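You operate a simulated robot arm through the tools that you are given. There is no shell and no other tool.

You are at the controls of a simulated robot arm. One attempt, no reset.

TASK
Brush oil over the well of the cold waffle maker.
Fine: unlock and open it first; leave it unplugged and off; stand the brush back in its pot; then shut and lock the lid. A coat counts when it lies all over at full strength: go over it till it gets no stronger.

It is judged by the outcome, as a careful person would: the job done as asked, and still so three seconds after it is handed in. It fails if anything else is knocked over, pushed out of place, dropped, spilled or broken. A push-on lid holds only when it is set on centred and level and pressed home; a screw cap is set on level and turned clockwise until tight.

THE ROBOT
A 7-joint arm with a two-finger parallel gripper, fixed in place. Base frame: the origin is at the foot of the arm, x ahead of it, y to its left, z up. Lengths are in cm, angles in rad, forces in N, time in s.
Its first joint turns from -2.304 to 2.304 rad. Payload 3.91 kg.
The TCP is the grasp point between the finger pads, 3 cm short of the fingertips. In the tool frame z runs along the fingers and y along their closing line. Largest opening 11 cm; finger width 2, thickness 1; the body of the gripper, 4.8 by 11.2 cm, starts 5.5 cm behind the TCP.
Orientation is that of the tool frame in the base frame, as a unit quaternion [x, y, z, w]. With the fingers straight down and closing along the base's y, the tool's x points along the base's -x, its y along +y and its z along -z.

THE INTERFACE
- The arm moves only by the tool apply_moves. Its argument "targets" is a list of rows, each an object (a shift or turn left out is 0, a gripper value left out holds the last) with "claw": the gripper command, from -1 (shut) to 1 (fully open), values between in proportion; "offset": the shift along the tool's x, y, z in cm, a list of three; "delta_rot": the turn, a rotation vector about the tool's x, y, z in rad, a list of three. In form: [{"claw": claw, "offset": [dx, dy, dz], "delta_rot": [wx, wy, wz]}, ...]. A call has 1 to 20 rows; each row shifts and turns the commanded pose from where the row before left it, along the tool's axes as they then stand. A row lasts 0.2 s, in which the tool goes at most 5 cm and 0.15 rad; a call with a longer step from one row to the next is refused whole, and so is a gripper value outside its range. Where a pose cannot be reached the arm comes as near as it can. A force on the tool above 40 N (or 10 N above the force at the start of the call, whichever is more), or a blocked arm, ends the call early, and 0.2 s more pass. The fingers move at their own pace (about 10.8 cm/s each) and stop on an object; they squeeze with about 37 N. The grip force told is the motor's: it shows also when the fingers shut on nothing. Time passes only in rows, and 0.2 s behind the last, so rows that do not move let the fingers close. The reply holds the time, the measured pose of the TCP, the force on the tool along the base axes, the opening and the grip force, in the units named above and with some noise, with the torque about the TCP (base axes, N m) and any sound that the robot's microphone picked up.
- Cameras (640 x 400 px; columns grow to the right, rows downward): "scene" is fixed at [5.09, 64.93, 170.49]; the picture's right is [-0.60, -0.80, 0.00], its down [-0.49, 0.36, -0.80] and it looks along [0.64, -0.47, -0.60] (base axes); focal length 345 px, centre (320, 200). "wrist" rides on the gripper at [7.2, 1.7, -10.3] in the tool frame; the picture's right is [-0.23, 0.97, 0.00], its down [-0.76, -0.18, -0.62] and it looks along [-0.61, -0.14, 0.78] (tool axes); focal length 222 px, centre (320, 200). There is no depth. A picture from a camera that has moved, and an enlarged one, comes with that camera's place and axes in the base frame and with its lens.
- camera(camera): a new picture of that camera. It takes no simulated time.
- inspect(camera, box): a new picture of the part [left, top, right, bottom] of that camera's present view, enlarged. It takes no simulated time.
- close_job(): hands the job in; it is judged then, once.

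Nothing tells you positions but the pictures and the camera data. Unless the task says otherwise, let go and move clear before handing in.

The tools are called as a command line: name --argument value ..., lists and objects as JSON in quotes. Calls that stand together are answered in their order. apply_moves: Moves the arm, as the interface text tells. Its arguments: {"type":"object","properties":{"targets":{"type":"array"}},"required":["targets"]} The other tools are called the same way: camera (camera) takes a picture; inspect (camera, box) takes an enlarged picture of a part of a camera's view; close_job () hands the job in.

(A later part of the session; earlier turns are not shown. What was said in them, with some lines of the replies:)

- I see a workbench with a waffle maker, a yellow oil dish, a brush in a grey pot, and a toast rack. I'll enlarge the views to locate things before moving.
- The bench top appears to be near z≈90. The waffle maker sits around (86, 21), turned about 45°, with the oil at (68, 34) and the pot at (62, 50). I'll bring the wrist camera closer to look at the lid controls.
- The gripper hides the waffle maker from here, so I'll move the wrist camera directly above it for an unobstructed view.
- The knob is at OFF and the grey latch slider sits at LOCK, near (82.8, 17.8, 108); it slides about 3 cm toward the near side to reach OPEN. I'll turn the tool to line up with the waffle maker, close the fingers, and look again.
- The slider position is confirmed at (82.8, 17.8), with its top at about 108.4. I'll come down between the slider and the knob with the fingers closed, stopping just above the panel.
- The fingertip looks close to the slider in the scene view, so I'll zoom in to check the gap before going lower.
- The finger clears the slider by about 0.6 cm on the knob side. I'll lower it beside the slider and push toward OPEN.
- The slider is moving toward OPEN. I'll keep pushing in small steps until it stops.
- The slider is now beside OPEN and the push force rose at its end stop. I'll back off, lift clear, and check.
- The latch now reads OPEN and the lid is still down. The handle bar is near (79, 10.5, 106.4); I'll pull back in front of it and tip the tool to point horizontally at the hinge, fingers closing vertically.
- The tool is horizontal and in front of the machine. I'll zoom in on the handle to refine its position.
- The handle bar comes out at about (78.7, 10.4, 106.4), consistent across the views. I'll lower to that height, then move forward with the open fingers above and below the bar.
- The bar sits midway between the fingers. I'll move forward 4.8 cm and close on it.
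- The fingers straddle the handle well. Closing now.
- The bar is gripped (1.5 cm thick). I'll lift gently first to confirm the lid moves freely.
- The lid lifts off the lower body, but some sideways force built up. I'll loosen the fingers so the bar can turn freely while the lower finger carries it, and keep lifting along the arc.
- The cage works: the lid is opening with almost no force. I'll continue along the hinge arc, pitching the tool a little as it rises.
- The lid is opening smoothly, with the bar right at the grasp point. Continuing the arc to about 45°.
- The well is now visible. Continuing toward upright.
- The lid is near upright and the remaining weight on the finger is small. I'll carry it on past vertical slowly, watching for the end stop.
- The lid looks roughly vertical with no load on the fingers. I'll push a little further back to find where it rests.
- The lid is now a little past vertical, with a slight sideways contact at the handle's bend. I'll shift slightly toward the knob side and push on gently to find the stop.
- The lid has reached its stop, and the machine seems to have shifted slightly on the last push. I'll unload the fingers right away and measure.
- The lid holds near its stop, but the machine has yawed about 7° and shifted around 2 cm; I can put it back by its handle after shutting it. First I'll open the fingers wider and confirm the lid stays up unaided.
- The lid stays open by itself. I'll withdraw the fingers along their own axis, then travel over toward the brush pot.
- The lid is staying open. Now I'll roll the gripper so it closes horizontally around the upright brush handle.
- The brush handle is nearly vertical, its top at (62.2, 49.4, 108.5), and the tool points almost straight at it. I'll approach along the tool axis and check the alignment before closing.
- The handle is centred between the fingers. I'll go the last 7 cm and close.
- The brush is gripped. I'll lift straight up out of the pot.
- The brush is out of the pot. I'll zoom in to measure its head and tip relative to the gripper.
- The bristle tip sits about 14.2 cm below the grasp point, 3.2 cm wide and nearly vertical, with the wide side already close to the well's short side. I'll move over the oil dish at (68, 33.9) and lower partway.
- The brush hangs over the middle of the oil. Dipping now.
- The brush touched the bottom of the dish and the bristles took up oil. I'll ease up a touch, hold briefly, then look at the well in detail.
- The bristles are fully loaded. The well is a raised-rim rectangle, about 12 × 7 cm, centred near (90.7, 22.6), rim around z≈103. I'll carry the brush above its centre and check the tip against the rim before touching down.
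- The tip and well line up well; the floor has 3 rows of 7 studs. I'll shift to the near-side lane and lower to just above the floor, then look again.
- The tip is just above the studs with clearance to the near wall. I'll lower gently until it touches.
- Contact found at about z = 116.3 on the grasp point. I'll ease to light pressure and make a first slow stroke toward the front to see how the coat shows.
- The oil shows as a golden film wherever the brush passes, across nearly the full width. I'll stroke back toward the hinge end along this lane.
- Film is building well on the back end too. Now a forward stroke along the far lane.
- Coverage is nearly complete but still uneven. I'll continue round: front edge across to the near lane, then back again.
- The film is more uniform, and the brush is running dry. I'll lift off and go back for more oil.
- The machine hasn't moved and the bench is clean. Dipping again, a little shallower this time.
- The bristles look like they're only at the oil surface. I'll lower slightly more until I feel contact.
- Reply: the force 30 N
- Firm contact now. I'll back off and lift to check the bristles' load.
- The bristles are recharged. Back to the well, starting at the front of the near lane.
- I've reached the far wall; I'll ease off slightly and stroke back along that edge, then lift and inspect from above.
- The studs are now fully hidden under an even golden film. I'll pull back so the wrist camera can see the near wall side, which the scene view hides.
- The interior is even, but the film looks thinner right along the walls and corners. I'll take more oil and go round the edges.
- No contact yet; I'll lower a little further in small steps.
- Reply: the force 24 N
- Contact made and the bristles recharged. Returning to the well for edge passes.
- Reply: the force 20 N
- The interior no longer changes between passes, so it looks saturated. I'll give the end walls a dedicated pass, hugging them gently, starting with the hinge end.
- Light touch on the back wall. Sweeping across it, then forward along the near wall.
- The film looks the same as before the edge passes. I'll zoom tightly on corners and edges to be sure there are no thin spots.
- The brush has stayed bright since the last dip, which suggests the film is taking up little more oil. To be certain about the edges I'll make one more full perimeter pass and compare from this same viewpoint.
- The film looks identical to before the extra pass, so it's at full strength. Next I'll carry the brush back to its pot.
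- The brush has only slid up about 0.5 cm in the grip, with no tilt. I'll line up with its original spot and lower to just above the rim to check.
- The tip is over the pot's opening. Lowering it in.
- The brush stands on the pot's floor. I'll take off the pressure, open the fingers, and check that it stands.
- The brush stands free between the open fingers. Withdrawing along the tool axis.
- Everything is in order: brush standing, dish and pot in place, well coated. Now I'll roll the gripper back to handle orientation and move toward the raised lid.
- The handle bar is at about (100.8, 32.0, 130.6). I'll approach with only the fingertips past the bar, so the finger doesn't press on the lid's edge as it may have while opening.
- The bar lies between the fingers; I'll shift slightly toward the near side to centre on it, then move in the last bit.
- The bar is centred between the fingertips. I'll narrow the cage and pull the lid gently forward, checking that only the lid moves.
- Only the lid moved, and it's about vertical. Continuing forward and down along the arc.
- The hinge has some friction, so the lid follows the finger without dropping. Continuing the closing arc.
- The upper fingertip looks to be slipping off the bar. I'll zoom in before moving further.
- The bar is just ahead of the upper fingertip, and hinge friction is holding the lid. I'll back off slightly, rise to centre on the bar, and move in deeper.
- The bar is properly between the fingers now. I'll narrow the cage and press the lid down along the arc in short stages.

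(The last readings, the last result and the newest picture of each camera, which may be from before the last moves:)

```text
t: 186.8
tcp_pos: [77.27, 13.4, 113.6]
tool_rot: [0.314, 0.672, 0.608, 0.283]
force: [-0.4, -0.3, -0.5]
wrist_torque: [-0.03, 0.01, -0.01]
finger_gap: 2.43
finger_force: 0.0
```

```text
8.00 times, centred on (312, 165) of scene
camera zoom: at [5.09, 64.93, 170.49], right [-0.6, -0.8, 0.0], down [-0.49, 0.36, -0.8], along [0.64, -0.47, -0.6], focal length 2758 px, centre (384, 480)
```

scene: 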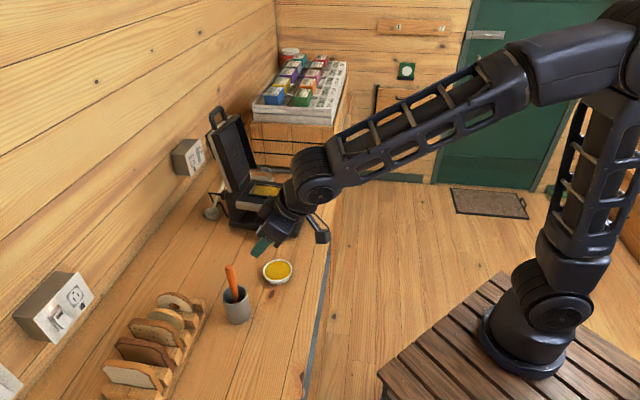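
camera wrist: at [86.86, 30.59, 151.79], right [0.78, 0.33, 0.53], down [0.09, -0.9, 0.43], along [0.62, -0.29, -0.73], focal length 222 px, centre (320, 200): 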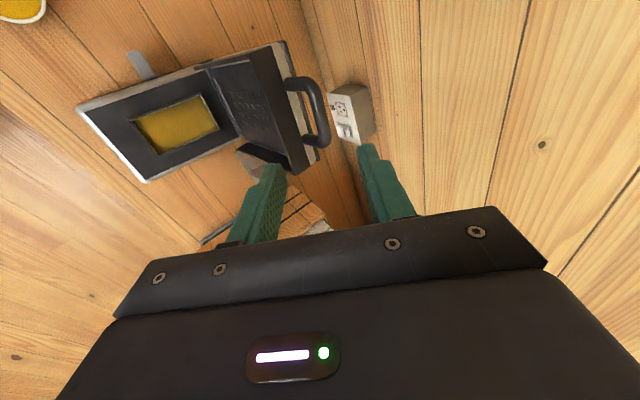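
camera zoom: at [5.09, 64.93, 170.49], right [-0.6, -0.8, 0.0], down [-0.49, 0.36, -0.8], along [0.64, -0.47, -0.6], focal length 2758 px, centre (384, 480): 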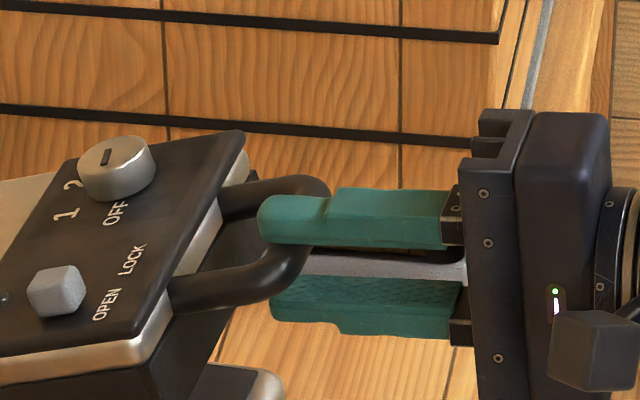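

apply_moves --targets '[{"claw": -0.56, "offset": [0, -0.996, -0.15], "delta_rot": [-0.0125, 0, 0]}, {"offset": [0, -0.995, -0.15], "delta_rot": [-0.0125, 0, 0]}, {"offset": [0, -0.99, -0.18], "delta_rot": [-0.0125, 0, 0]}, {"offset": [0, -0.99, -0.18], "delta_rot": [-0.0125, 0, 0]}, {"offset": [0, 0, 0]}]'

inspect --camera "scene" --box '[210, 130, 338, 230]'

inspect --camera "scene" --box '[280, 145, 344, 195]'

```text
t: 188.0
tcp_pos: [76.63, 12.66, 109.78]
tool_rot: [0.306, 0.657, 0.624, 0.292]
force: [-0.5, 0.2, -0.2]
wrist_torque: [-0.01, 0.0, 0.01]
finger_gap: 2.43
finger_force: 0.0
```

```text
4.00 times, centred on (274, 180) of scene
camera zoom: at [5.09, 64.93, 170.49], right [-0.6, -0.8, 0.0], down [-0.49, 0.36, -0.8], along [0.64, -0.47, -0.6], focal length 1379 px, centre (504, 280)
```

zoom: 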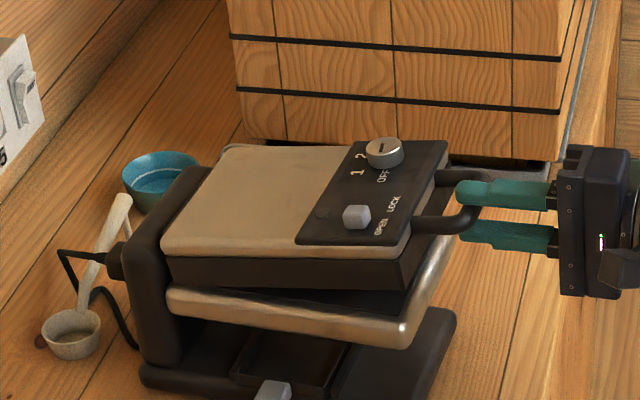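

```text
8.00 times, centred on (312, 170) of scene
camera zoom: at [5.09, 64.93, 170.49], right [-0.6, -0.8, 0.0], down [-0.49, 0.36, -0.8], along [0.64, -0.47, -0.6], focal length 2758 px, centre (384, 440)
```

zoom: 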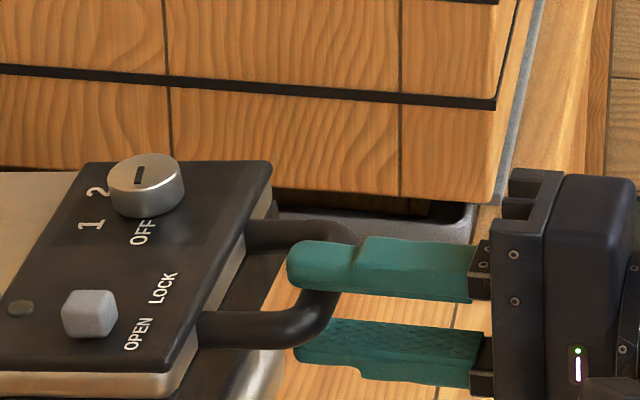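

apply_moves --targets '[{"claw": -0.56, "offset": [0, -0.9, -0.08], "delta_rot": [-0.0125, 0, 0]}, {"offset": [0, -0.9, -0.08], "delta_rot": [-0.0125, 0, 0]}, {"offset": [0, -0.7, -0.06], "delta_rot": [-0.0125, 0, 0]}, {"offset": [0, 0, 0]}]'

inspect --camera "scene" --box '[210, 130, 338, 230]'

inspect --camera "scene" --box '[270, 150, 334, 210]'

```text
t: 189.0
tcp_pos: [76.37, 12.52, 107.21]
tool_rot: [0.301, 0.645, 0.637, 0.298]
force: [0.1, -1.0, 1.4]
wrist_torque: [-0.02, 0.0, 0.01]
finger_gap: 2.41
finger_force: 0.1
```

```text
4.00 times, centred on (274, 180) of scene
camera zoom: at [5.09, 64.93, 170.49], right [-0.6, -0.8, 0.0], down [-0.49, 0.36, -0.8], along [0.64, -0.47, -0.6], focal length 1379 px, centre (504, 280)
```

zoom: 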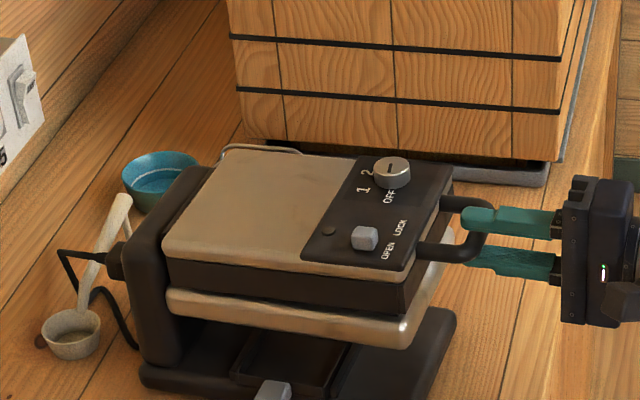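

```text
6.67 times, centred on (302, 180) of scene
camera zoom: at [5.09, 64.93, 170.49], right [-0.6, -0.8, 0.0], down [-0.49, 0.36, -0.8], along [0.64, -0.47, -0.6], focal length 2298 px, centre (440, 333)
```

zoom: 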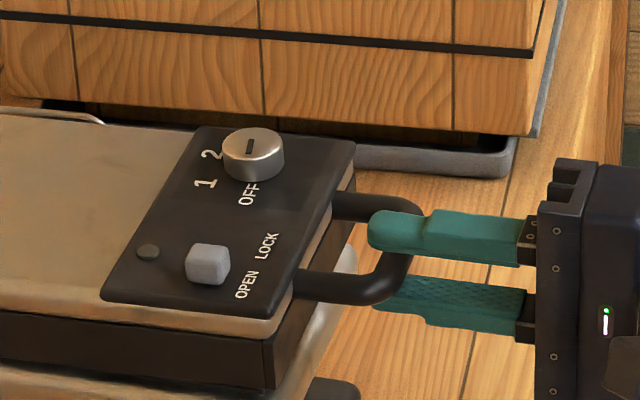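

Almost shut. I'll press down the last bit until it seats.

apply_moves --targets '[{"claw": -0.56, "offset": [0, -0.4, 0]}, {"offset": [0, -0.4, 0]}, {"offset": [0, -0.3, 0]}, {"offset": [0, 0, 0]}]'

inspect --camera "scene" --box '[210, 130, 338, 230]'

```text
t: 190.0
tcp_pos: [76.35, 12.45, 106.25]
tool_rot: [0.301, 0.644, 0.637, 0.297]
force: [0.7, -0.3, 0.5]
wrist_torque: [-0.01, 0.0, -0.01]
finger_gap: 2.41
finger_force: 0.1
```

```text
4.00 times, centred on (274, 180) of scene
camera zoom: at [5.09, 64.93, 170.49], right [-0.6, -0.8, 0.0], down [-0.49, 0.36, -0.8], along [0.64, -0.47, -0.6], focal length 1379 px, centre (504, 280)
```

zoom: 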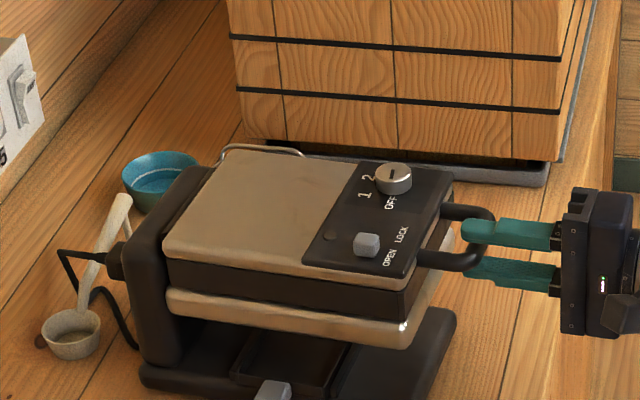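

apply_moves --targets '[{"claw": -0.56, "offset": [0, -0.3, 0]}, {"offset": [0, -0.3, 0]}, {"offset": [0, 0, 0]}]'

inspect --camera "scene" --box '[240, 160, 320, 215]'

```text
t: 190.8
tcp_pos: [76.32, 12.53, 105.58]
tool_rot: [0.302, 0.644, 0.637, 0.297]
force: [0.4, 1.8, 1.9]
wrist_torque: [0.03, -0.02, 0.02]
finger_gap: 2.54
finger_force: 1.0
```

```text
7.27 times, centred on (280, 188) of scene
camera zoom: at [5.09, 64.93, 170.49], right [-0.6, -0.8, 0.0], down [-0.49, 0.36, -0.8], along [0.64, -0.47, -0.6], focal length 2507 px, centre (611, 291)
```

zoom: 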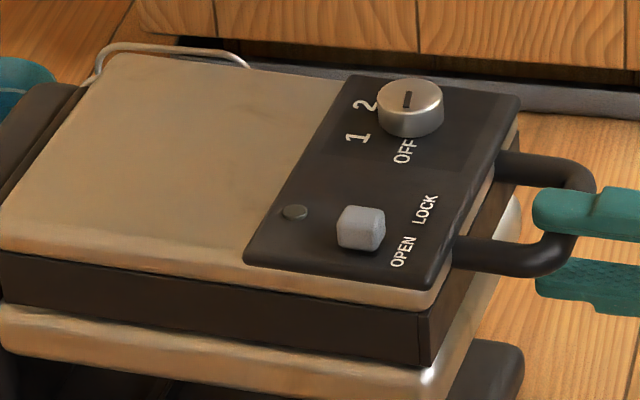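

The lid is fully shut. I'll release the handle, back out, rise, and tip the tool down again to slide the latch to LOCK.

apply_moves --targets '[{"claw": -0.1, "offset": [0, 0.4, 0]}, {"claw": -0.1}, {"offset": [0, 0, -3]}, {"offset": [0, 0, -4]}, {"offset": [0, 0, -4]}, {"offset": [0, 4.5, 0]}, {"offset": [0, 4.5, 0]}, {"offset": [0, 4.5, 0]}, {"offset": [0, 0, 0]}]'

apply_moves --targets '[{"claw": -1, "delta_rot": [0.142, 0, 0]}, {"delta_rot": [0.142, 0, 0]}, {"delta_rot": [0.142, 0, 0]}, {"delta_rot": [0.142, 0, 0]}, {"delta_rot": [0.142, 0, 0]}, {"delta_rot": [0.142, 0, 0]}, {"delta_rot": [0.142, 0, 0]}, {"delta_rot": [0.142, 0, 0]}, {"delta_rot": [0.142, 0, 0]}, {"delta_rot": [0.142, 0, 0]}, {"delta_rot": [0.138, 0, 0]}, {"offset": [0, 0, 0]}]'

inspect --camera "scene" --box '[190, 150, 350, 250]'

```text
t: 192.8
tcp_pos: [67.87, 5.66, 119.81]
tool_rot: [0.301, 0.645, 0.637, 0.297]
force: [-0.1, -0.8, -1.2]
wrist_torque: [0.0, 0.0, 0.01]
finger_gap: 4.93
finger_force: 0.1
```

```text
t: 195.4
tcp_pos: [68.1, 5.58, 119.57]
tool_rot: [0.423, 0.906, -0.001, 0.0]
force: [1.1, 0.1, 0.6]
wrist_torque: [0.0, -0.03, 0.02]
finger_gap: 0.0
finger_force: 36.7
```

```text
4.00 times, centred on (270, 200) of scene
camera zoom: at [5.09, 64.93, 170.49], right [-0.6, -0.8, 0.0], down [-0.49, 0.36, -0.8], along [0.64, -0.47, -0.6], focal length 1379 px, centre (520, 200)
```

zoom: 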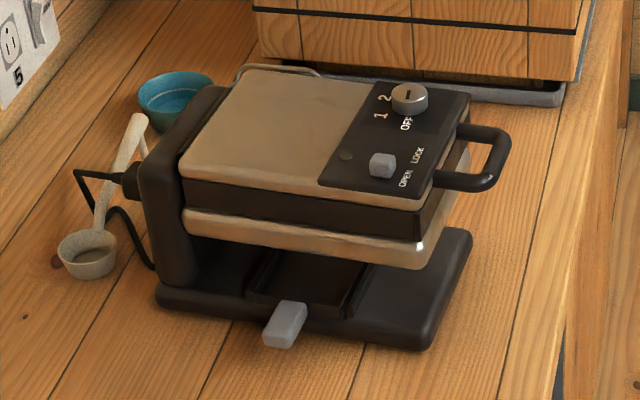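

The lid is shut flush with the knob still at OFF. I'll move over to the near side of the slider and take a close look to place the fingertip.

apply_moves --targets '[{"claw": -1, "offset": [1.49, 4.04, 0]}, {"offset": [1.49, 4.04, 0]}, {"offset": [1.49, 4.04, 0]}, {"offset": [1.49, 4.04, 0]}, {"offset": [1.49, 4.04, 0]}, {"offset": [0, 0, 0]}]'

inspect --camera "wrist" --box '[200, 0, 440, 180]'

inspect --camera "scene" --box '[254, 150, 334, 205]'

```text
t: 196.8
tcp_pos: [78.87, 24.33, 119.44]
tool_rot: [0.424, 0.906, 0.0, 0.0]
force: [-0.2, -0.2, -0.7]
wrist_torque: [-0.01, 0.04, -0.04]
finger_gap: 0.0
finger_force: 37.3
```

```text
2.22 times, centred on (320, 90) of wrist
camera zoom: at [75.48, 30.99, 129.73], right [0.89, 0.45, 0.0], down [0.35, -0.7, 0.62], along [0.28, -0.56, -0.78], focal length 494 px, centre (320, 444)
```

zoom: 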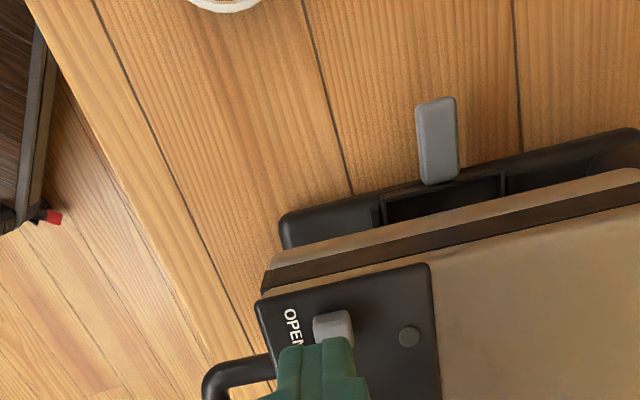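

```text
7.27 times, centred on (294, 178) of scene
camera zoom: at [5.09, 64.93, 170.49], right [-0.6, -0.8, 0.0], down [-0.49, 0.36, -0.8], along [0.64, -0.47, -0.6], focal length 2507 px, centre (509, 364)
```

zoom: 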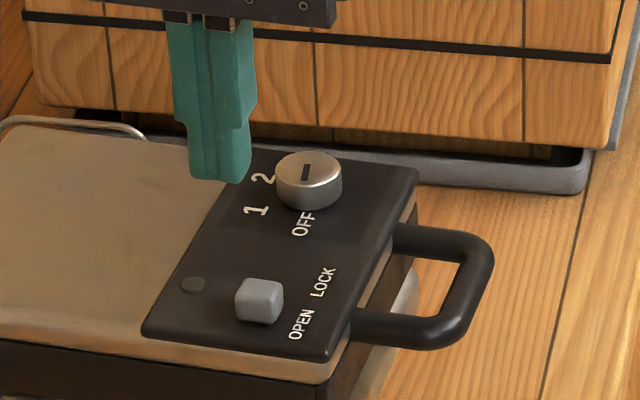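

The slider is about 3 cm from the fingertip, on the knob side. I'll descend beside it on the OPEN side.

apply_moves --targets '[{"claw": -1, "offset": [-0.3, 0, 3.0]}, {"offset": [0, 0, 3.0]}, {"offset": [0, 0, 1.5]}, {"offset": [0, 0, 0]}]'

inspect --camera "scene" --box '[264, 160, 328, 205]'

inspect --camera "wrist" --box '[220, 80, 420, 220]'

```text
t: 197.8
tcp_pos: [78.92, 24.09, 112.17]
tool_rot: [0.424, 0.906, 0.0, 0.0]
force: [-0.2, -0.7, 0.3]
wrist_torque: [0.02, -0.01, 0.01]
finger_gap: 0.01
finger_force: 37.0
```

```text
8.89 times, centred on (296, 182) of scene
camera zoom: at [5.09, 64.93, 170.49], right [-0.6, -0.8, 0.0], down [-0.49, 0.36, -0.8], along [0.64, -0.47, -0.6], focal length 3064 px, centre (533, 356)
```

zoom: 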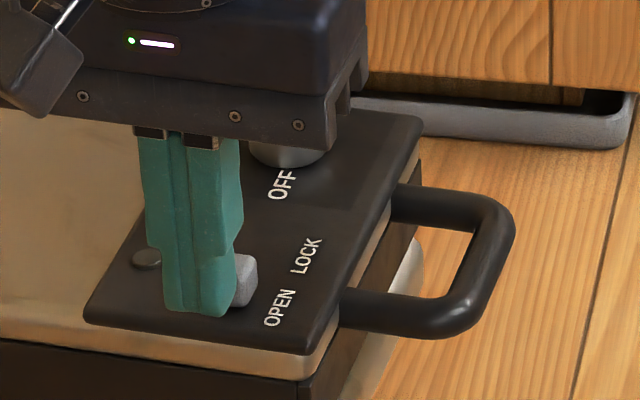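

```text
2.86 times, centred on (320, 150) of wrist
camera zoom: at [75.62, 30.72, 122.28], right [0.89, 0.45, 0.0], down [0.35, -0.7, 0.62], along [0.28, -0.56, -0.78], focal length 635 px, centre (320, 343)
```

zoom: 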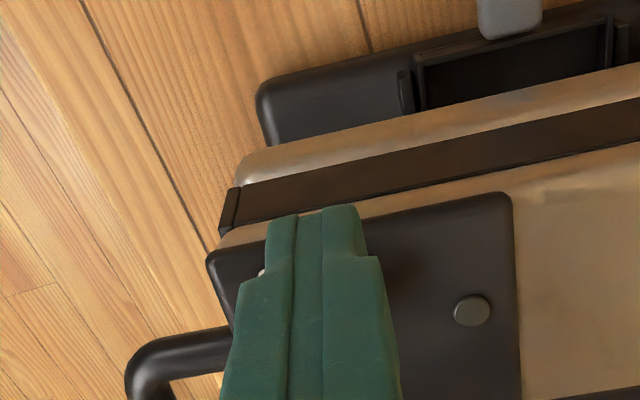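

The finger needs to shift about 1 cm toward the handle to line up with the slider. I'll do that, then lower.

apply_moves --targets '[{"claw": -1, "offset": [0, -1.0, 0]}, {"offset": [0, 0, 0.8]}, {"offset": [0, 0, 0.7]}, {"offset": [0, 0, 0]}]'

inspect --camera "scene" --box '[264, 160, 328, 205]'

```text
t: 198.8
tcp_pos: [78.27, 23.41, 110.69]
tool_rot: [0.424, 0.906, -0.001, 0.001]
force: [0.0, -0.1, 0.7]
wrist_torque: [0.03, 0.0, 0.01]
finger_gap: 0.0
finger_force: 36.9
```

```text
8.89 times, centred on (296, 182) of scene
camera zoom: at [5.09, 64.93, 170.49], right [-0.6, -0.8, 0.0], down [-0.49, 0.36, -0.8], along [0.64, -0.47, -0.6], focal length 3064 px, centre (533, 356)
```

zoom: 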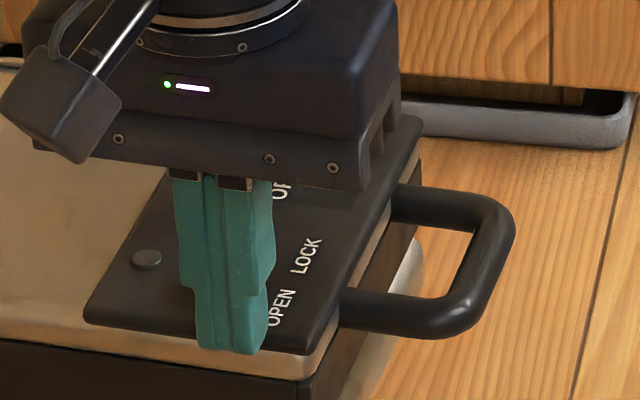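

The finger is lined up behind the slider. Pushing toward LOCK.

apply_moves --targets '[{"claw": -1, "offset": [-0.5, 0, 0]}, {"offset": [-0.5, 0, 0]}, {"offset": [-0.5, 0, 0]}, {"offset": [-0.5, 0, 0]}, {"offset": [0, 0, 0]}]'

inspect --camera "scene" --box '[264, 160, 328, 205]'

```text
t: 200.0
tcp_pos: [79.52, 21.76, 110.76]
tool_rot: [0.423, 0.906, 0.0, 0.0]
force: [0.7, 0.3, -0.6]
wrist_torque: [-0.01, -0.02, 0.01]
finger_gap: 0.01
finger_force: 37.0
```

```text
8.89 times, centred on (296, 182) of scene
camera zoom: at [5.09, 64.93, 170.49], right [-0.6, -0.8, 0.0], down [-0.49, 0.36, -0.8], along [0.64, -0.47, -0.6], focal length 3064 px, centre (533, 356)
```

zoom: 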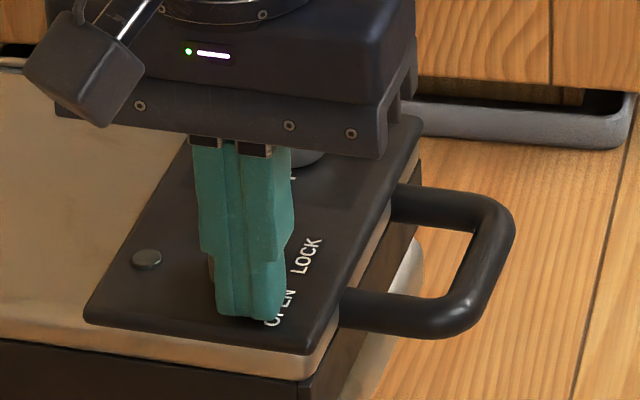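

apply_moves --targets '[{"claw": -1, "offset": [-0.4, 0, 0]}, {"offset": [-0.4, 0, 0]}, {"offset": [-0.3, 0, 0]}, {"offset": [0, 0, 0]}]'

inspect --camera "scene" --box '[264, 160, 328, 205]'

```text
t: 201.0
tcp_pos: [80.25, 20.99, 110.49]
tool_rot: [0.423, 0.906, 0.0, -0.001]
force: [0.3, 0.3, 0.8]
wrist_torque: [-0.02, -0.01, 0.03]
finger_gap: 0.0
finger_force: 37.0
```

```text
8.89 times, centred on (296, 182) of scene
camera zoom: at [5.09, 64.93, 170.49], right [-0.6, -0.8, 0.0], down [-0.49, 0.36, -0.8], along [0.64, -0.47, -0.6], focal length 3064 px, centre (533, 356)
```

zoom: 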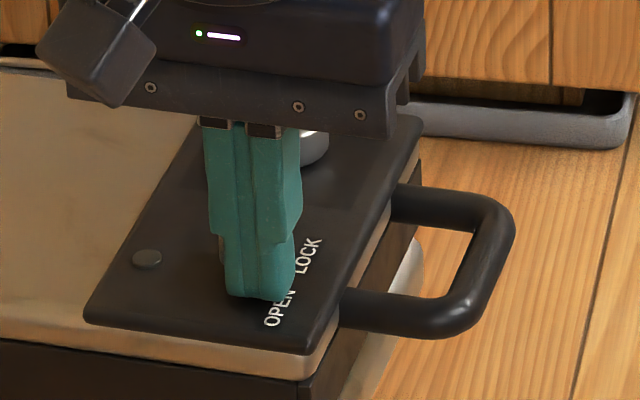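

apply_moves --targets '[{"claw": -1, "offset": [-0.3, 0, 0]}, {"offset": [-0.3, 0, 0]}, {"offset": [-0.2, 0, 0]}, {"offset": [0, 0, 0]}]'

inspect --camera "scene" --box '[264, 160, 328, 205]'

```text
t: 202.0
tcp_pos: [80.69, 20.44, 110.64]
tool_rot: [0.422, 0.906, -0.001, 0.001]
force: [-7.0, 4.0, 0.4]
wrist_torque: [0.06, 0.19, -0.02]
finger_gap: 0.06
finger_force: 37.2
```

```text
8.89 times, centred on (296, 182) of scene
camera zoom: at [5.09, 64.93, 170.49], right [-0.6, -0.8, 0.0], down [-0.49, 0.36, -0.8], along [0.64, -0.47, -0.6], focal length 3064 px, centre (533, 356)
```

zoom: 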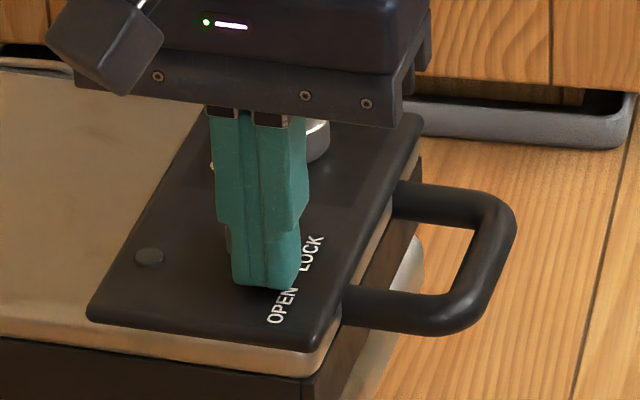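

The push force rose at the stop. Backing off and lifting to check the slider.

apply_moves --targets '[{"claw": -1, "offset": [0.8, 0, 0]}, {"offset": [0, 0, -3]}, {"offset": [0, 0, -4]}, {"offset": [0, 0, -4]}, {"offset": [0, -4, 0]}, {"offset": [0, -4, 0]}, {"offset": [0, 0, 0]}]'

inspect --camera "scene" --box '[254, 150, 334, 205]'

inspect --camera "scene" --box '[190, 150, 350, 250]'

inspect --camera "wrist" --box '[200, 0, 440, 180]'

```text
t: 203.6
tcp_pos: [74.03, 15.82, 121.56]
tool_rot: [0.423, 0.906, 0.0, 0.0]
force: [0.6, 0.0, -0.1]
wrist_torque: [0.04, 0.04, 0.03]
finger_gap: 0.02
finger_force: 36.8
```

```text
7.27 times, centred on (294, 178) of scene
camera zoom: at [5.09, 64.93, 170.49], right [-0.6, -0.8, 0.0], down [-0.49, 0.36, -0.8], along [0.64, -0.47, -0.6], focal length 2507 px, centre (509, 364)
```

zoom: 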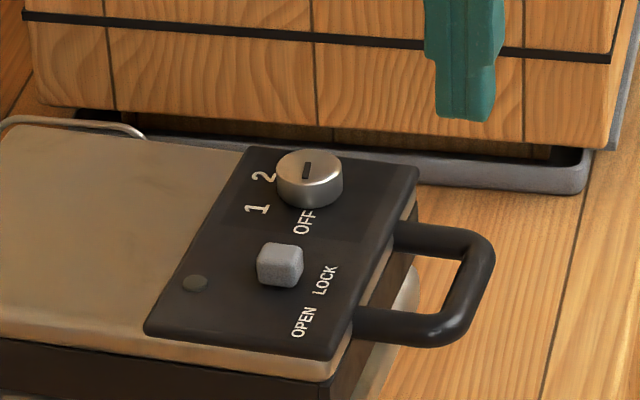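

```text
4.00 times, centred on (270, 200) of scene
camera zoom: at [5.09, 64.93, 170.49], right [-0.6, -0.8, 0.0], down [-0.49, 0.36, -0.8], along [0.64, -0.47, -0.6], focal length 1379 px, centre (520, 200)
```

zoom: 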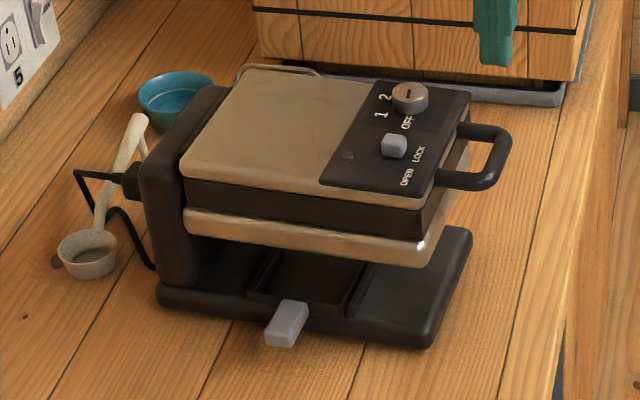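

```text
2.22 times, centred on (320, 90) of wrist
camera zoom: at [70.72, 22.49, 131.78], right [0.89, 0.45, 0.0], down [0.35, -0.7, 0.62], along [0.28, -0.56, -0.78], focal length 494 px, centre (320, 444)
```

zoom: 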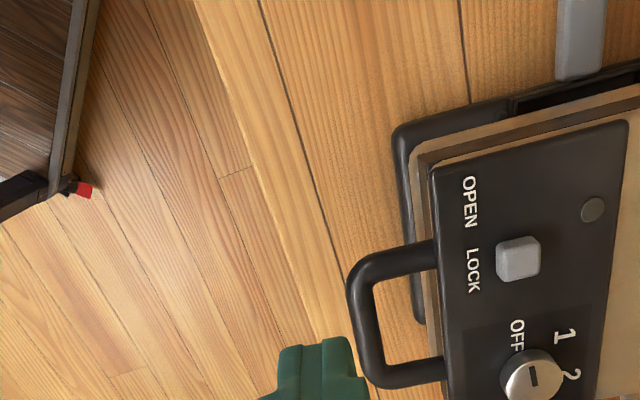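

The slider reads at LOCK. I'll zoom in closer to make sure it's fully home compared with its original position.

inspect --camera "scene" --box '[272, 165, 320, 195]'

inspect --camera "wrist" --box '[340, 60, 440, 180]'

```text
13.33 times, centred on (296, 180) of scene
camera zoom: at [5.09, 64.93, 170.49], right [-0.6, -0.8, 0.0], down [-0.49, 0.36, -0.8], along [0.64, -0.47, -0.6], focal length 4597 px, centre (640, 467)
```

zoom: 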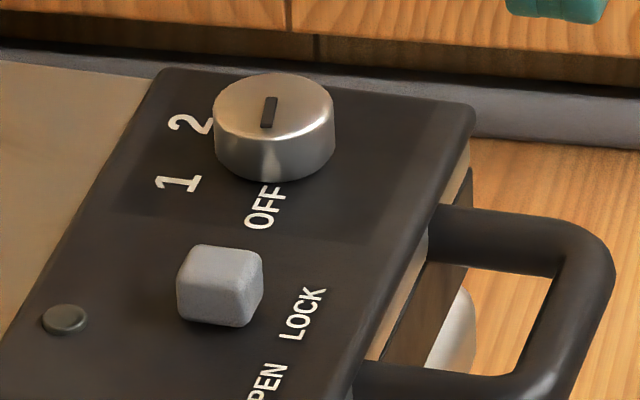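

```text
3.33 times, centred on (390, 120) of wrist
camera zoom: at [70.72, 22.49, 131.78], right [0.89, 0.45, 0.0], down [0.35, -0.7, 0.62], along [0.28, -0.56, -0.78], focal length 740 px, centre (87, 467)
```

zoom: 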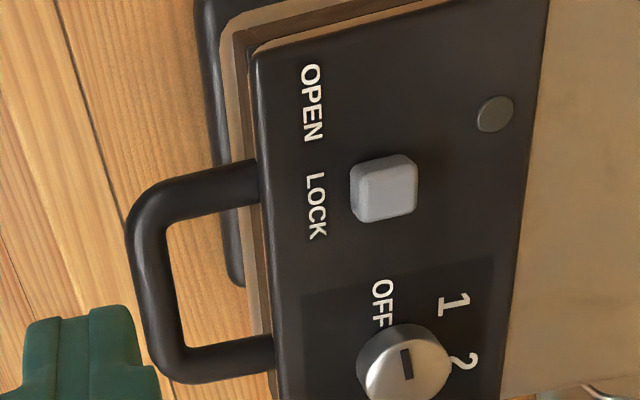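

The slider is near LOCK but a few millimetres short; my finger was off-centre and pressed on its corner. I'll realign squarely behind it and finish the push.

apply_moves --targets '[{"claw": -1, "offset": [0.15, 4.6, 0]}, {"offset": [0.15, 4.6, 0]}, {"offset": [0, 0, 4]}, {"offset": [0, 0, 4]}, {"offset": [0, 0, 1.2]}, {"offset": [0, 0, 0]}]'

inspect --camera "scene" --box '[264, 160, 328, 205]'

inspect --camera "wrist" --box '[220, 80, 420, 220]'

```text
t: 205.0
tcp_pos: [80.73, 21.93, 112.23]
tool_rot: [0.423, 0.906, 0.0, 0.001]
force: [-0.1, 0.1, 0.7]
wrist_torque: [-0.01, -0.01, 0.01]
finger_gap: 0.0
finger_force: 37.4
```

```text
8.89 times, centred on (296, 182) of scene
camera zoom: at [5.09, 64.93, 170.49], right [-0.6, -0.8, 0.0], down [-0.49, 0.36, -0.8], along [0.64, -0.47, -0.6], focal length 3064 px, centre (533, 356)
```

zoom: 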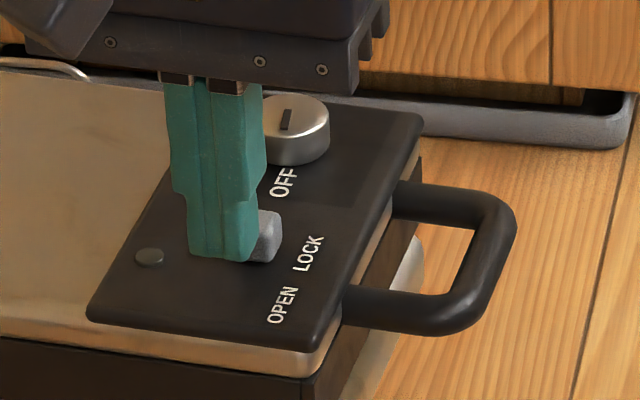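

```text
2.86 times, centred on (320, 150) of wrist
camera zoom: at [77.49, 28.6, 122.59], right [0.89, 0.45, 0.0], down [0.35, -0.7, 0.62], along [0.28, -0.56, -0.78], focal length 635 px, centre (320, 343)
```

zoom: 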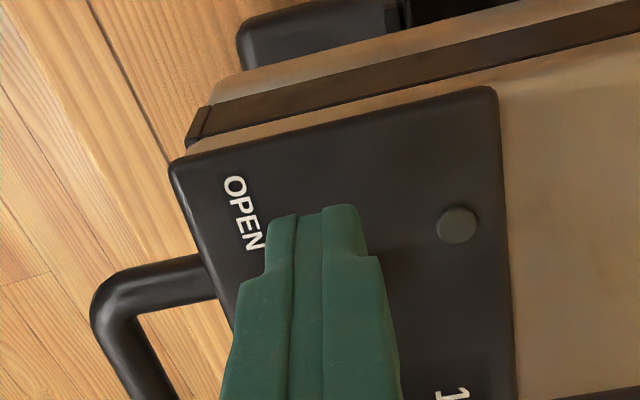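

In the scene view the finger is about 1 cm too far toward the hinge. Correcting, then lowering beside the slider.

apply_moves --targets '[{"claw": -1, "offset": [0.3, -1.0, 0]}, {"offset": [0, 0, 0]}]'

inspect --camera "scene" --box '[272, 165, 320, 195]'

```text
t: 205.6
tcp_pos: [79.93, 21.58, 112.4]
tool_rot: [0.423, 0.906, 0.0, -0.001]
force: [0.0, -0.2, -0.2]
wrist_torque: [-0.02, 0.02, -0.02]
finger_gap: 0.01
finger_force: 37.4
```

```text
13.33 times, centred on (296, 180) of scene
camera zoom: at [5.09, 64.93, 170.49], right [-0.6, -0.8, 0.0], down [-0.49, 0.36, -0.8], along [0.64, -0.47, -0.6], focal length 4597 px, centre (640, 467)
```

zoom: 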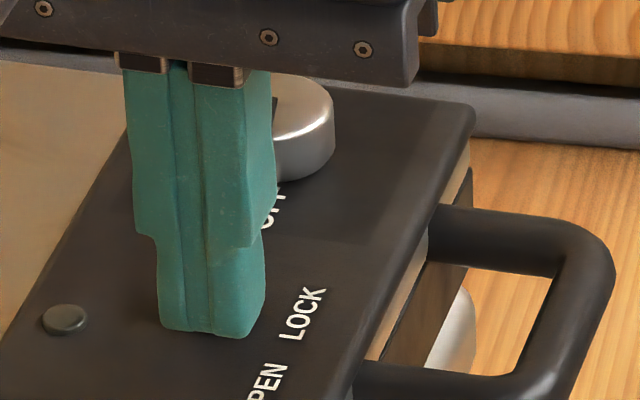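

Aligned with the slider now, with a small gap behind it. Lowering and pushing to the stop.

apply_moves --targets '[{"claw": -1, "offset": [0, -0.15, 0.9]}, {"offset": [0, 0, 0.8]}, {"offset": [-0.4, 0, 0]}, {"offset": [-0.4, 0, 0]}, {"offset": [-0.4, 0, 0]}, {"offset": [-0.3, 0, 0]}, {"offset": [0, 0, 0]}]'

inspect --camera "scene" --box '[272, 165, 320, 195]'

```text
t: 207.2
tcp_pos: [80.77, 20.49, 110.64]
tool_rot: [0.423, 0.906, 0.0, -0.001]
force: [-5.9, 3.5, 0.3]
wrist_torque: [0.11, 0.14, 0.01]
finger_gap: 0.0
finger_force: 37.3
```

```text
13.33 times, centred on (296, 180) of scene
camera zoom: at [5.09, 64.93, 170.49], right [-0.6, -0.8, 0.0], down [-0.49, 0.36, -0.8], along [0.64, -0.47, -0.6], focal length 4597 px, centre (640, 467)
```

zoom: 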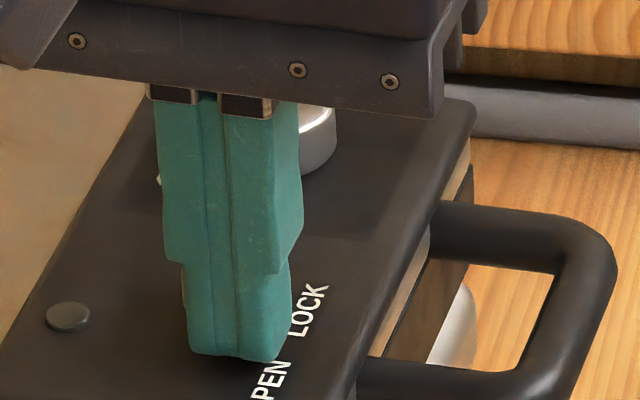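

The stop is at the same place as before, and mapping the panel marks from the first pictures shows the slider is at its original LOCK spot. I'll lift away; then, since the machine is turned about 7° from where it stood, I'll set it back by its handle.

apply_moves --targets '[{"claw": -1, "offset": [0.8, 0, 0]}, {"offset": [0, 0, -3]}, {"offset": [0, 0, -3]}, {"offset": [0, 0, -3]}, {"offset": [-1.03, -4.57, 0]}, {"offset": [-1.03, -4.57, 0]}, {"offset": [-1.03, -4.57, 0]}, {"offset": [-1.03, -4.57, 0]}, {"offset": [0, 0, 0]}]'

inspect --camera "scene" --box '[272, 165, 320, 195]'

inspect --camera "scene" --box '[190, 150, 350, 250]'

```text
t: 209.2
tcp_pos: [68.98, 6.11, 119.54]
tool_rot: [0.424, 0.906, 0.0, 0.001]
force: [-0.5, -0.1, 0.1]
wrist_torque: [0.0, 0.03, 0.01]
finger_gap: 0.01
finger_force: 37.1
```

```text
13.33 times, centred on (296, 180) of scene
camera zoom: at [5.09, 64.93, 170.49], right [-0.6, -0.8, 0.0], down [-0.49, 0.36, -0.8], along [0.64, -0.47, -0.6], focal length 4597 px, centre (640, 467)
```

zoom: 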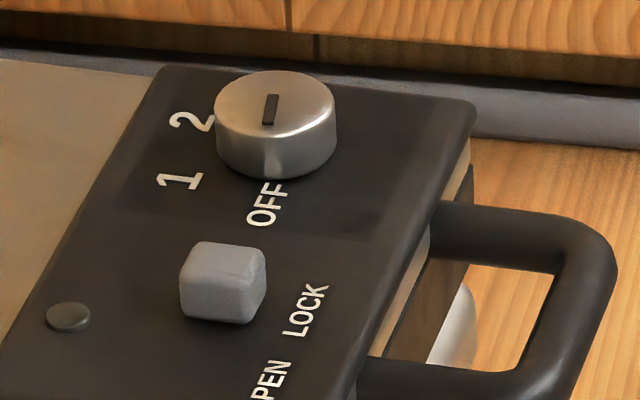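

```text
4.00 times, centred on (270, 200) of scene
camera zoom: at [5.09, 64.93, 170.49], right [-0.6, -0.8, 0.0], down [-0.49, 0.36, -0.8], along [0.64, -0.47, -0.6], focal length 1379 px, centre (520, 200)
```

zoom: 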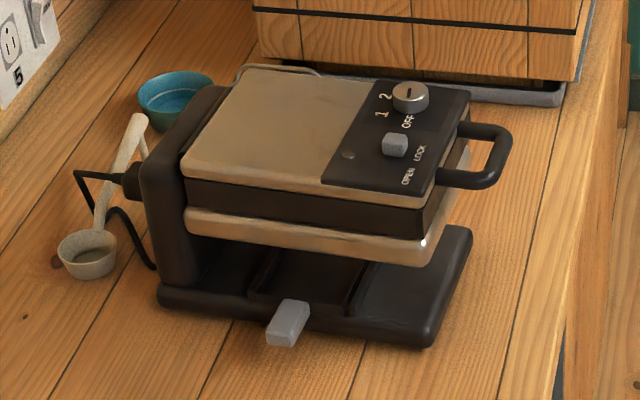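

The slider sits where LOCK was at the start, the knob is OFF and the lid is flush. Now I'll take the handle again to turn the machine back to where it stood.

apply_moves --targets '[{"claw": -0.1, "delta_rot": [-0.1428, 0, 0]}, {"delta_rot": [-0.1428, 0, 0]}, {"delta_rot": [-0.1428, 0, 0]}, {"delta_rot": [-0.1428, 0, 0]}, {"delta_rot": [-0.1428, 0, 0]}, {"delta_rot": [-0.1428, 0, 0]}, {"delta_rot": [-0.1428, 0, 0]}, {"delta_rot": [-0.1428, 0, 0]}, {"delta_rot": [-0.1428, 0, 0]}, {"delta_rot": [-0.1428, 0, 0]}, {"delta_rot": [-0.1428, 0, 0]}, {"offset": [0, -4.4, 0]}, {"offset": [0, -4.4, 0]}, {"offset": [0, -4.5, 0]}, {"offset": [0, 0, 3]}, {"offset": [0, 0, 2]}, {"offset": [0, 0, 0]}]'

inspect --camera "scene" --box '[276, 150, 356, 205]'

inspect --camera "wrist" --box '[200, 20, 440, 220]'

```text
t: 212.8
tcp_pos: [72.74, 9.21, 106.38]
tool_rot: [0.299, 0.641, 0.641, 0.299]
force: [1.2, -0.5, -0.4]
wrist_torque: [0.01, 0.02, 0.0]
finger_gap: 4.96
finger_force: 0.2
```

```text
7.27 times, centred on (316, 178) of scene
camera zoom: at [5.09, 64.93, 170.49], right [-0.6, -0.8, 0.0], down [-0.49, 0.36, -0.8], along [0.64, -0.47, -0.6], focal length 2507 px, centre (349, 364)
```

zoom: 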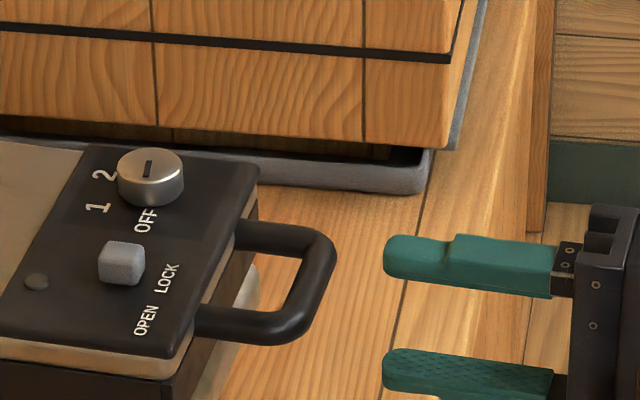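

```text
2.00 times, centred on (320, 120) of wrist
camera zoom: at [60.15, 8.17, 107.96], right [0.15, -0.17, 0.97], down [0.01, -0.98, -0.18], along [0.99, 0.04, -0.14], focal length 444 px, centre (320, 360)
```

zoom: 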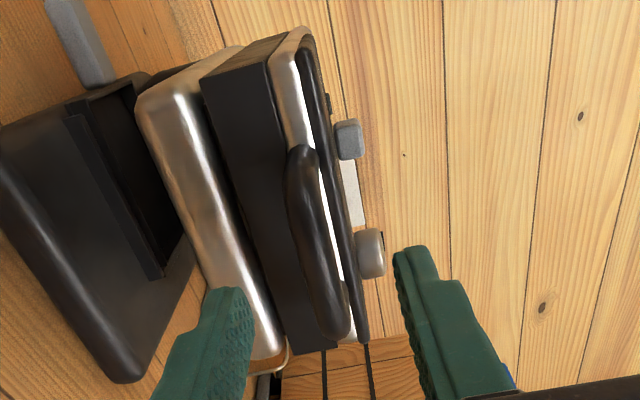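

apply_moves --targets '[{"claw": -0.1, "offset": [0, 0, 2.0]}, {"offset": [0, 0, 2.0]}, {"offset": [0, 0, 1.7]}, {"offset": [0, 0, 0]}]'

inspect --camera "scene" --box '[276, 150, 356, 205]'

inspect --camera "wrist" --box '[200, 20, 440, 220]'

```text
t: 213.8
tcp_pos: [77.14, 12.93, 106.32]
tool_rot: [0.299, 0.641, 0.641, 0.298]
force: [0.2, -0.2, 0.2]
wrist_torque: [-0.02, -0.02, 0.0]
finger_gap: 4.96
finger_force: 0.1
```

```text
7.27 times, centred on (316, 178) of scene
camera zoom: at [5.09, 64.93, 170.49], right [-0.6, -0.8, 0.0], down [-0.49, 0.36, -0.8], along [0.64, -0.47, -0.6], focal length 2507 px, centre (349, 364)
```

zoom: 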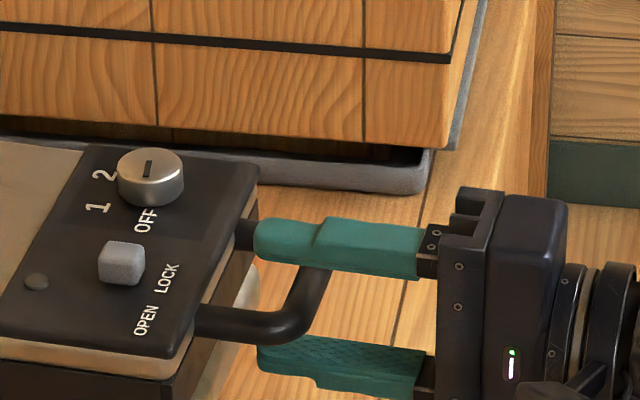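

```text
2.00 times, centred on (320, 120) of wrist
camera zoom: at [64.53, 11.85, 107.95], right [0.15, -0.17, 0.97], down [0.01, -0.98, -0.18], along [0.99, 0.04, -0.14], focal length 444 px, centre (320, 360)
```

zoom: 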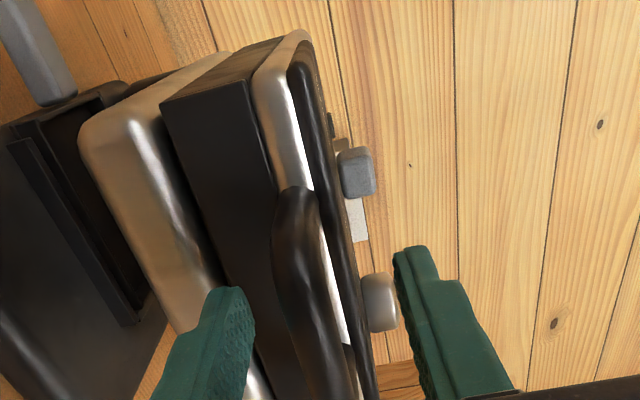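

apply_moves --targets '[{"claw": -0.1, "offset": [-0.8, 0, 0]}, {"offset": [0, 0, 0]}, {"claw": -1}, {"claw": -1}, {"claw": -1}, {"claw": -1}]'

inspect --camera "scene" --box '[276, 150, 356, 205]'

```text
t: 215.2
tcp_pos: [77.58, 12.3, 106.42]
tool_rot: [0.299, 0.641, 0.64, 0.299]
force: [-1.1, -0.3, 0.0]
wrist_torque: [-0.05, 0.08, 0.04]
finger_gap: 1.44
finger_force: 36.7
```

```text
7.27 times, centred on (316, 178) of scene
camera zoom: at [5.09, 64.93, 170.49], right [-0.6, -0.8, 0.0], down [-0.49, 0.36, -0.8], along [0.64, -0.47, -0.6], focal length 2507 px, centre (349, 364)
```

zoom: 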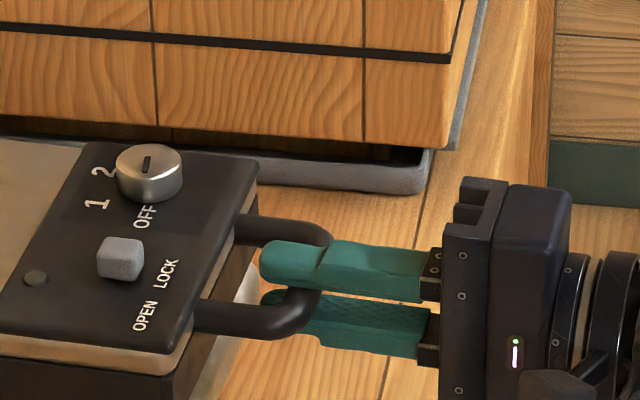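

I have the handle. I'll drag and turn the machine gently, half the correction first.

apply_moves --targets '[{"claw": -1, "offset": [-0.29, 0, -0.13], "delta_rot": [0, 0.01625, 0]}, {"offset": [-0.29, 0, -0.13], "delta_rot": [0, 0.01625, 0]}, {"offset": [-0.29, 0, -0.135], "delta_rot": [0, 0.01625, 0]}, {"offset": [-0.287, 0, -0.137], "delta_rot": [0, 0.01625, 0]}, {"offset": [0, 0, 0]}]'

inspect --camera "scene" --box '[190, 150, 350, 250]'

```text
t: 216.4
tcp_pos: [77.97, 11.22, 106.49]
tool_rot: [0.278, 0.649, 0.651, 0.279]
force: [4.8, 0.6, 0.3]
wrist_torque: [-0.01, -0.03, -0.1]
finger_gap: 1.43
finger_force: 36.7
```

```text
4.00 times, centred on (270, 200) of scene
camera zoom: at [5.09, 64.93, 170.49], right [-0.6, -0.8, 0.0], down [-0.49, 0.36, -0.8], along [0.64, -0.47, -0.6], focal length 1379 px, centre (520, 200)
```

zoom: 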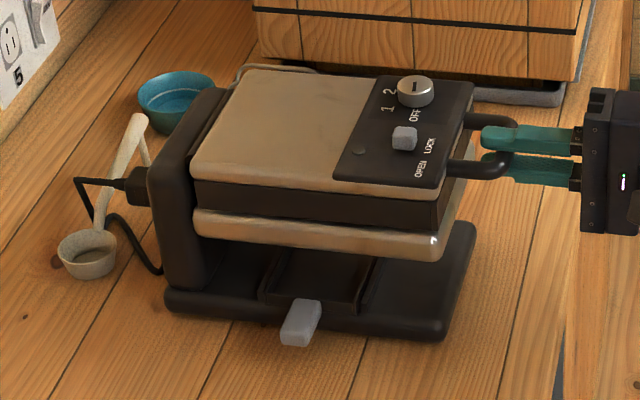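

The machine follows smoothly. Second half of the correction.

apply_moves --targets '[{"claw": -1, "offset": [-0.285, 0, -0.14], "delta_rot": [0, 0.01625, 0]}, {"offset": [-0.283, 0, -0.146], "delta_rot": [0, 0.01625, 0]}, {"offset": [-0.283, 0, -0.15], "delta_rot": [0, 0.01625, 0]}, {"offset": [-0.28, 0, -0.155], "delta_rot": [0, 0.01625, 0]}, {"offset": [0, 0, 0]}]'

inspect --camera "scene" --box '[190, 150, 350, 250]'

```text
t: 217.6
tcp_pos: [78.31, 9.83, 106.3]
tool_rot: [0.257, 0.659, 0.658, 0.257]
force: [2.0, 3.1, -0.1]
wrist_torque: [0.02, 0.02, -0.14]
finger_gap: 1.45
finger_force: 37.5
```

```text
4.00 times, centred on (270, 200) of scene
camera zoom: at [5.09, 64.93, 170.49], right [-0.6, -0.8, 0.0], down [-0.49, 0.36, -0.8], along [0.64, -0.47, -0.6], focal length 1379 px, centre (520, 200)
```

zoom: 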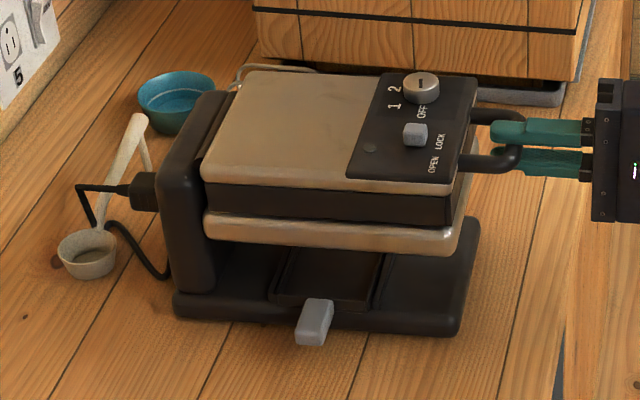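

The machine is back within a few millimetres of its starting place. I'll open the fingers, back straight out and move clear.

apply_moves --targets '[{"claw": -0.1}, {"claw": -0.1}, {"claw": -0.1}, {"offset": [0, 0, -2.5]}, {"offset": [0, 0, -4]}, {"offset": [0, 0, -4]}, {"offset": [0, 3, -3]}, {"offset": [0, 4, -1]}, {"offset": [0, 4, 0]}, {"offset": [0, 0, 0]}]'

camera --camera "scene"

inspect --camera "scene" --box '[190, 150, 350, 250]'

inspect --camera "scene" --box '[274, 160, 322, 190]'

inspect --camera "scene" --box '[190, 240, 350, 340]'

```text
t: 219.8
tcp_pos: [68.42, -0.89, 117.31]
tool_rot: [0.258, 0.658, 0.659, 0.257]
force: [-0.6, -0.4, 0.7]
wrist_torque: [0.0, -0.02, -0.02]
finger_gap: 4.95
finger_force: 0.1
```

```text
taken
```

scene: 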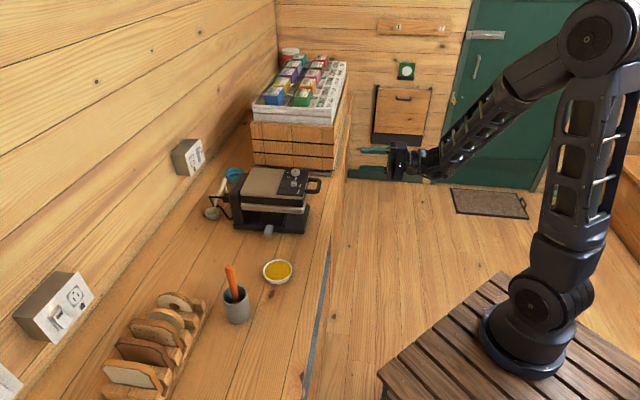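

```text
4.00 times, centred on (270, 200) of scene
camera zoom: at [5.09, 64.93, 170.49], right [-0.6, -0.8, 0.0], down [-0.49, 0.36, -0.8], along [0.64, -0.47, -0.6], focal length 1379 px, centre (520, 200)
```

zoom: 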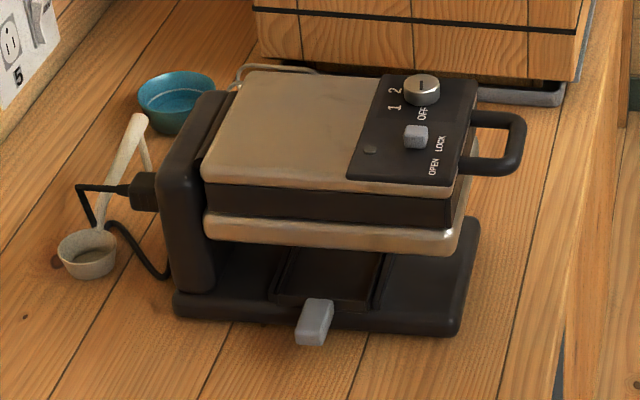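

```text
13.33 times, centred on (298, 175) of scene
camera zoom: at [5.09, 64.93, 170.49], right [-0.6, -0.8, 0.0], down [-0.49, 0.36, -0.8], along [0.64, -0.47, -0.6], focal length 4597 px, centre (613, 533)
```

zoom: 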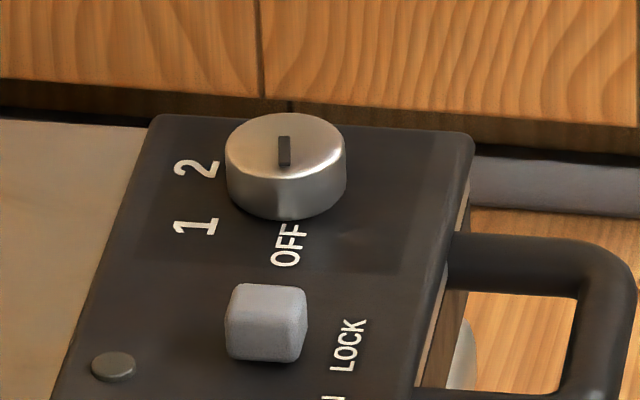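

```text
4.00 times, centred on (270, 290) of scene
camera zoom: at [5.09, 64.93, 170.49], right [-0.6, -0.8, 0.0], down [-0.49, 0.36, -0.8], along [0.64, -0.47, -0.6], focal length 1379 px, centre (520, -160)
```

zoom: 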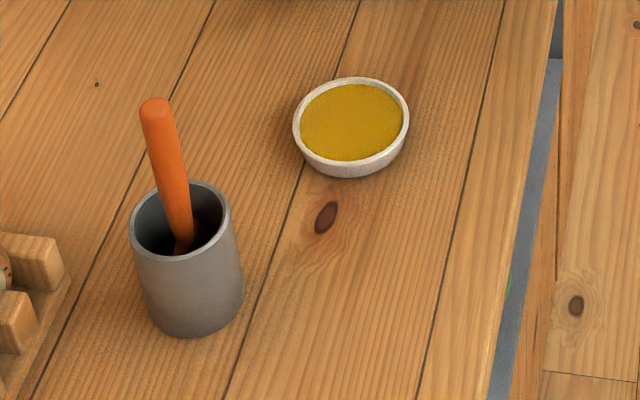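

The slider, knob and panel marks now match the opening pictures: lid shut, latch at LOCK, knob at OFF, machine back within about 1 cm of where it started and still unplugged. The brush stands in its pot, the dish and pot are where they were, and the arm is clear, so I'm handing in.

close_job

```text
The job is handed in.
```

The well of the waffle maker is oiled all over, and the lid is shut and locked. I handed the job in; no verdict has come back.

- **Coat:** I dipped the brush three times and went over the whole well, including along the walls. The last full pass around the edges made no visible difference. The edges still look slightly darker than the middle, which I took to be shadow from the rim.
- **Machine:** The knob stayed at OFF and it was never plugged in. The latch is back at LOCK, in the same spot as in the first pictures.
- **Brush:** It is standing in its pot. The pot and the oil dish look unmoved.

**Machine shifted:** While opening the lid I pushed it past its stop, and the machine slid about 2 cm and turned about 7°. After locking it, I pulled it back by the handle. It now stands within about 1 cm of where it started, and nothing around it was disturbed.
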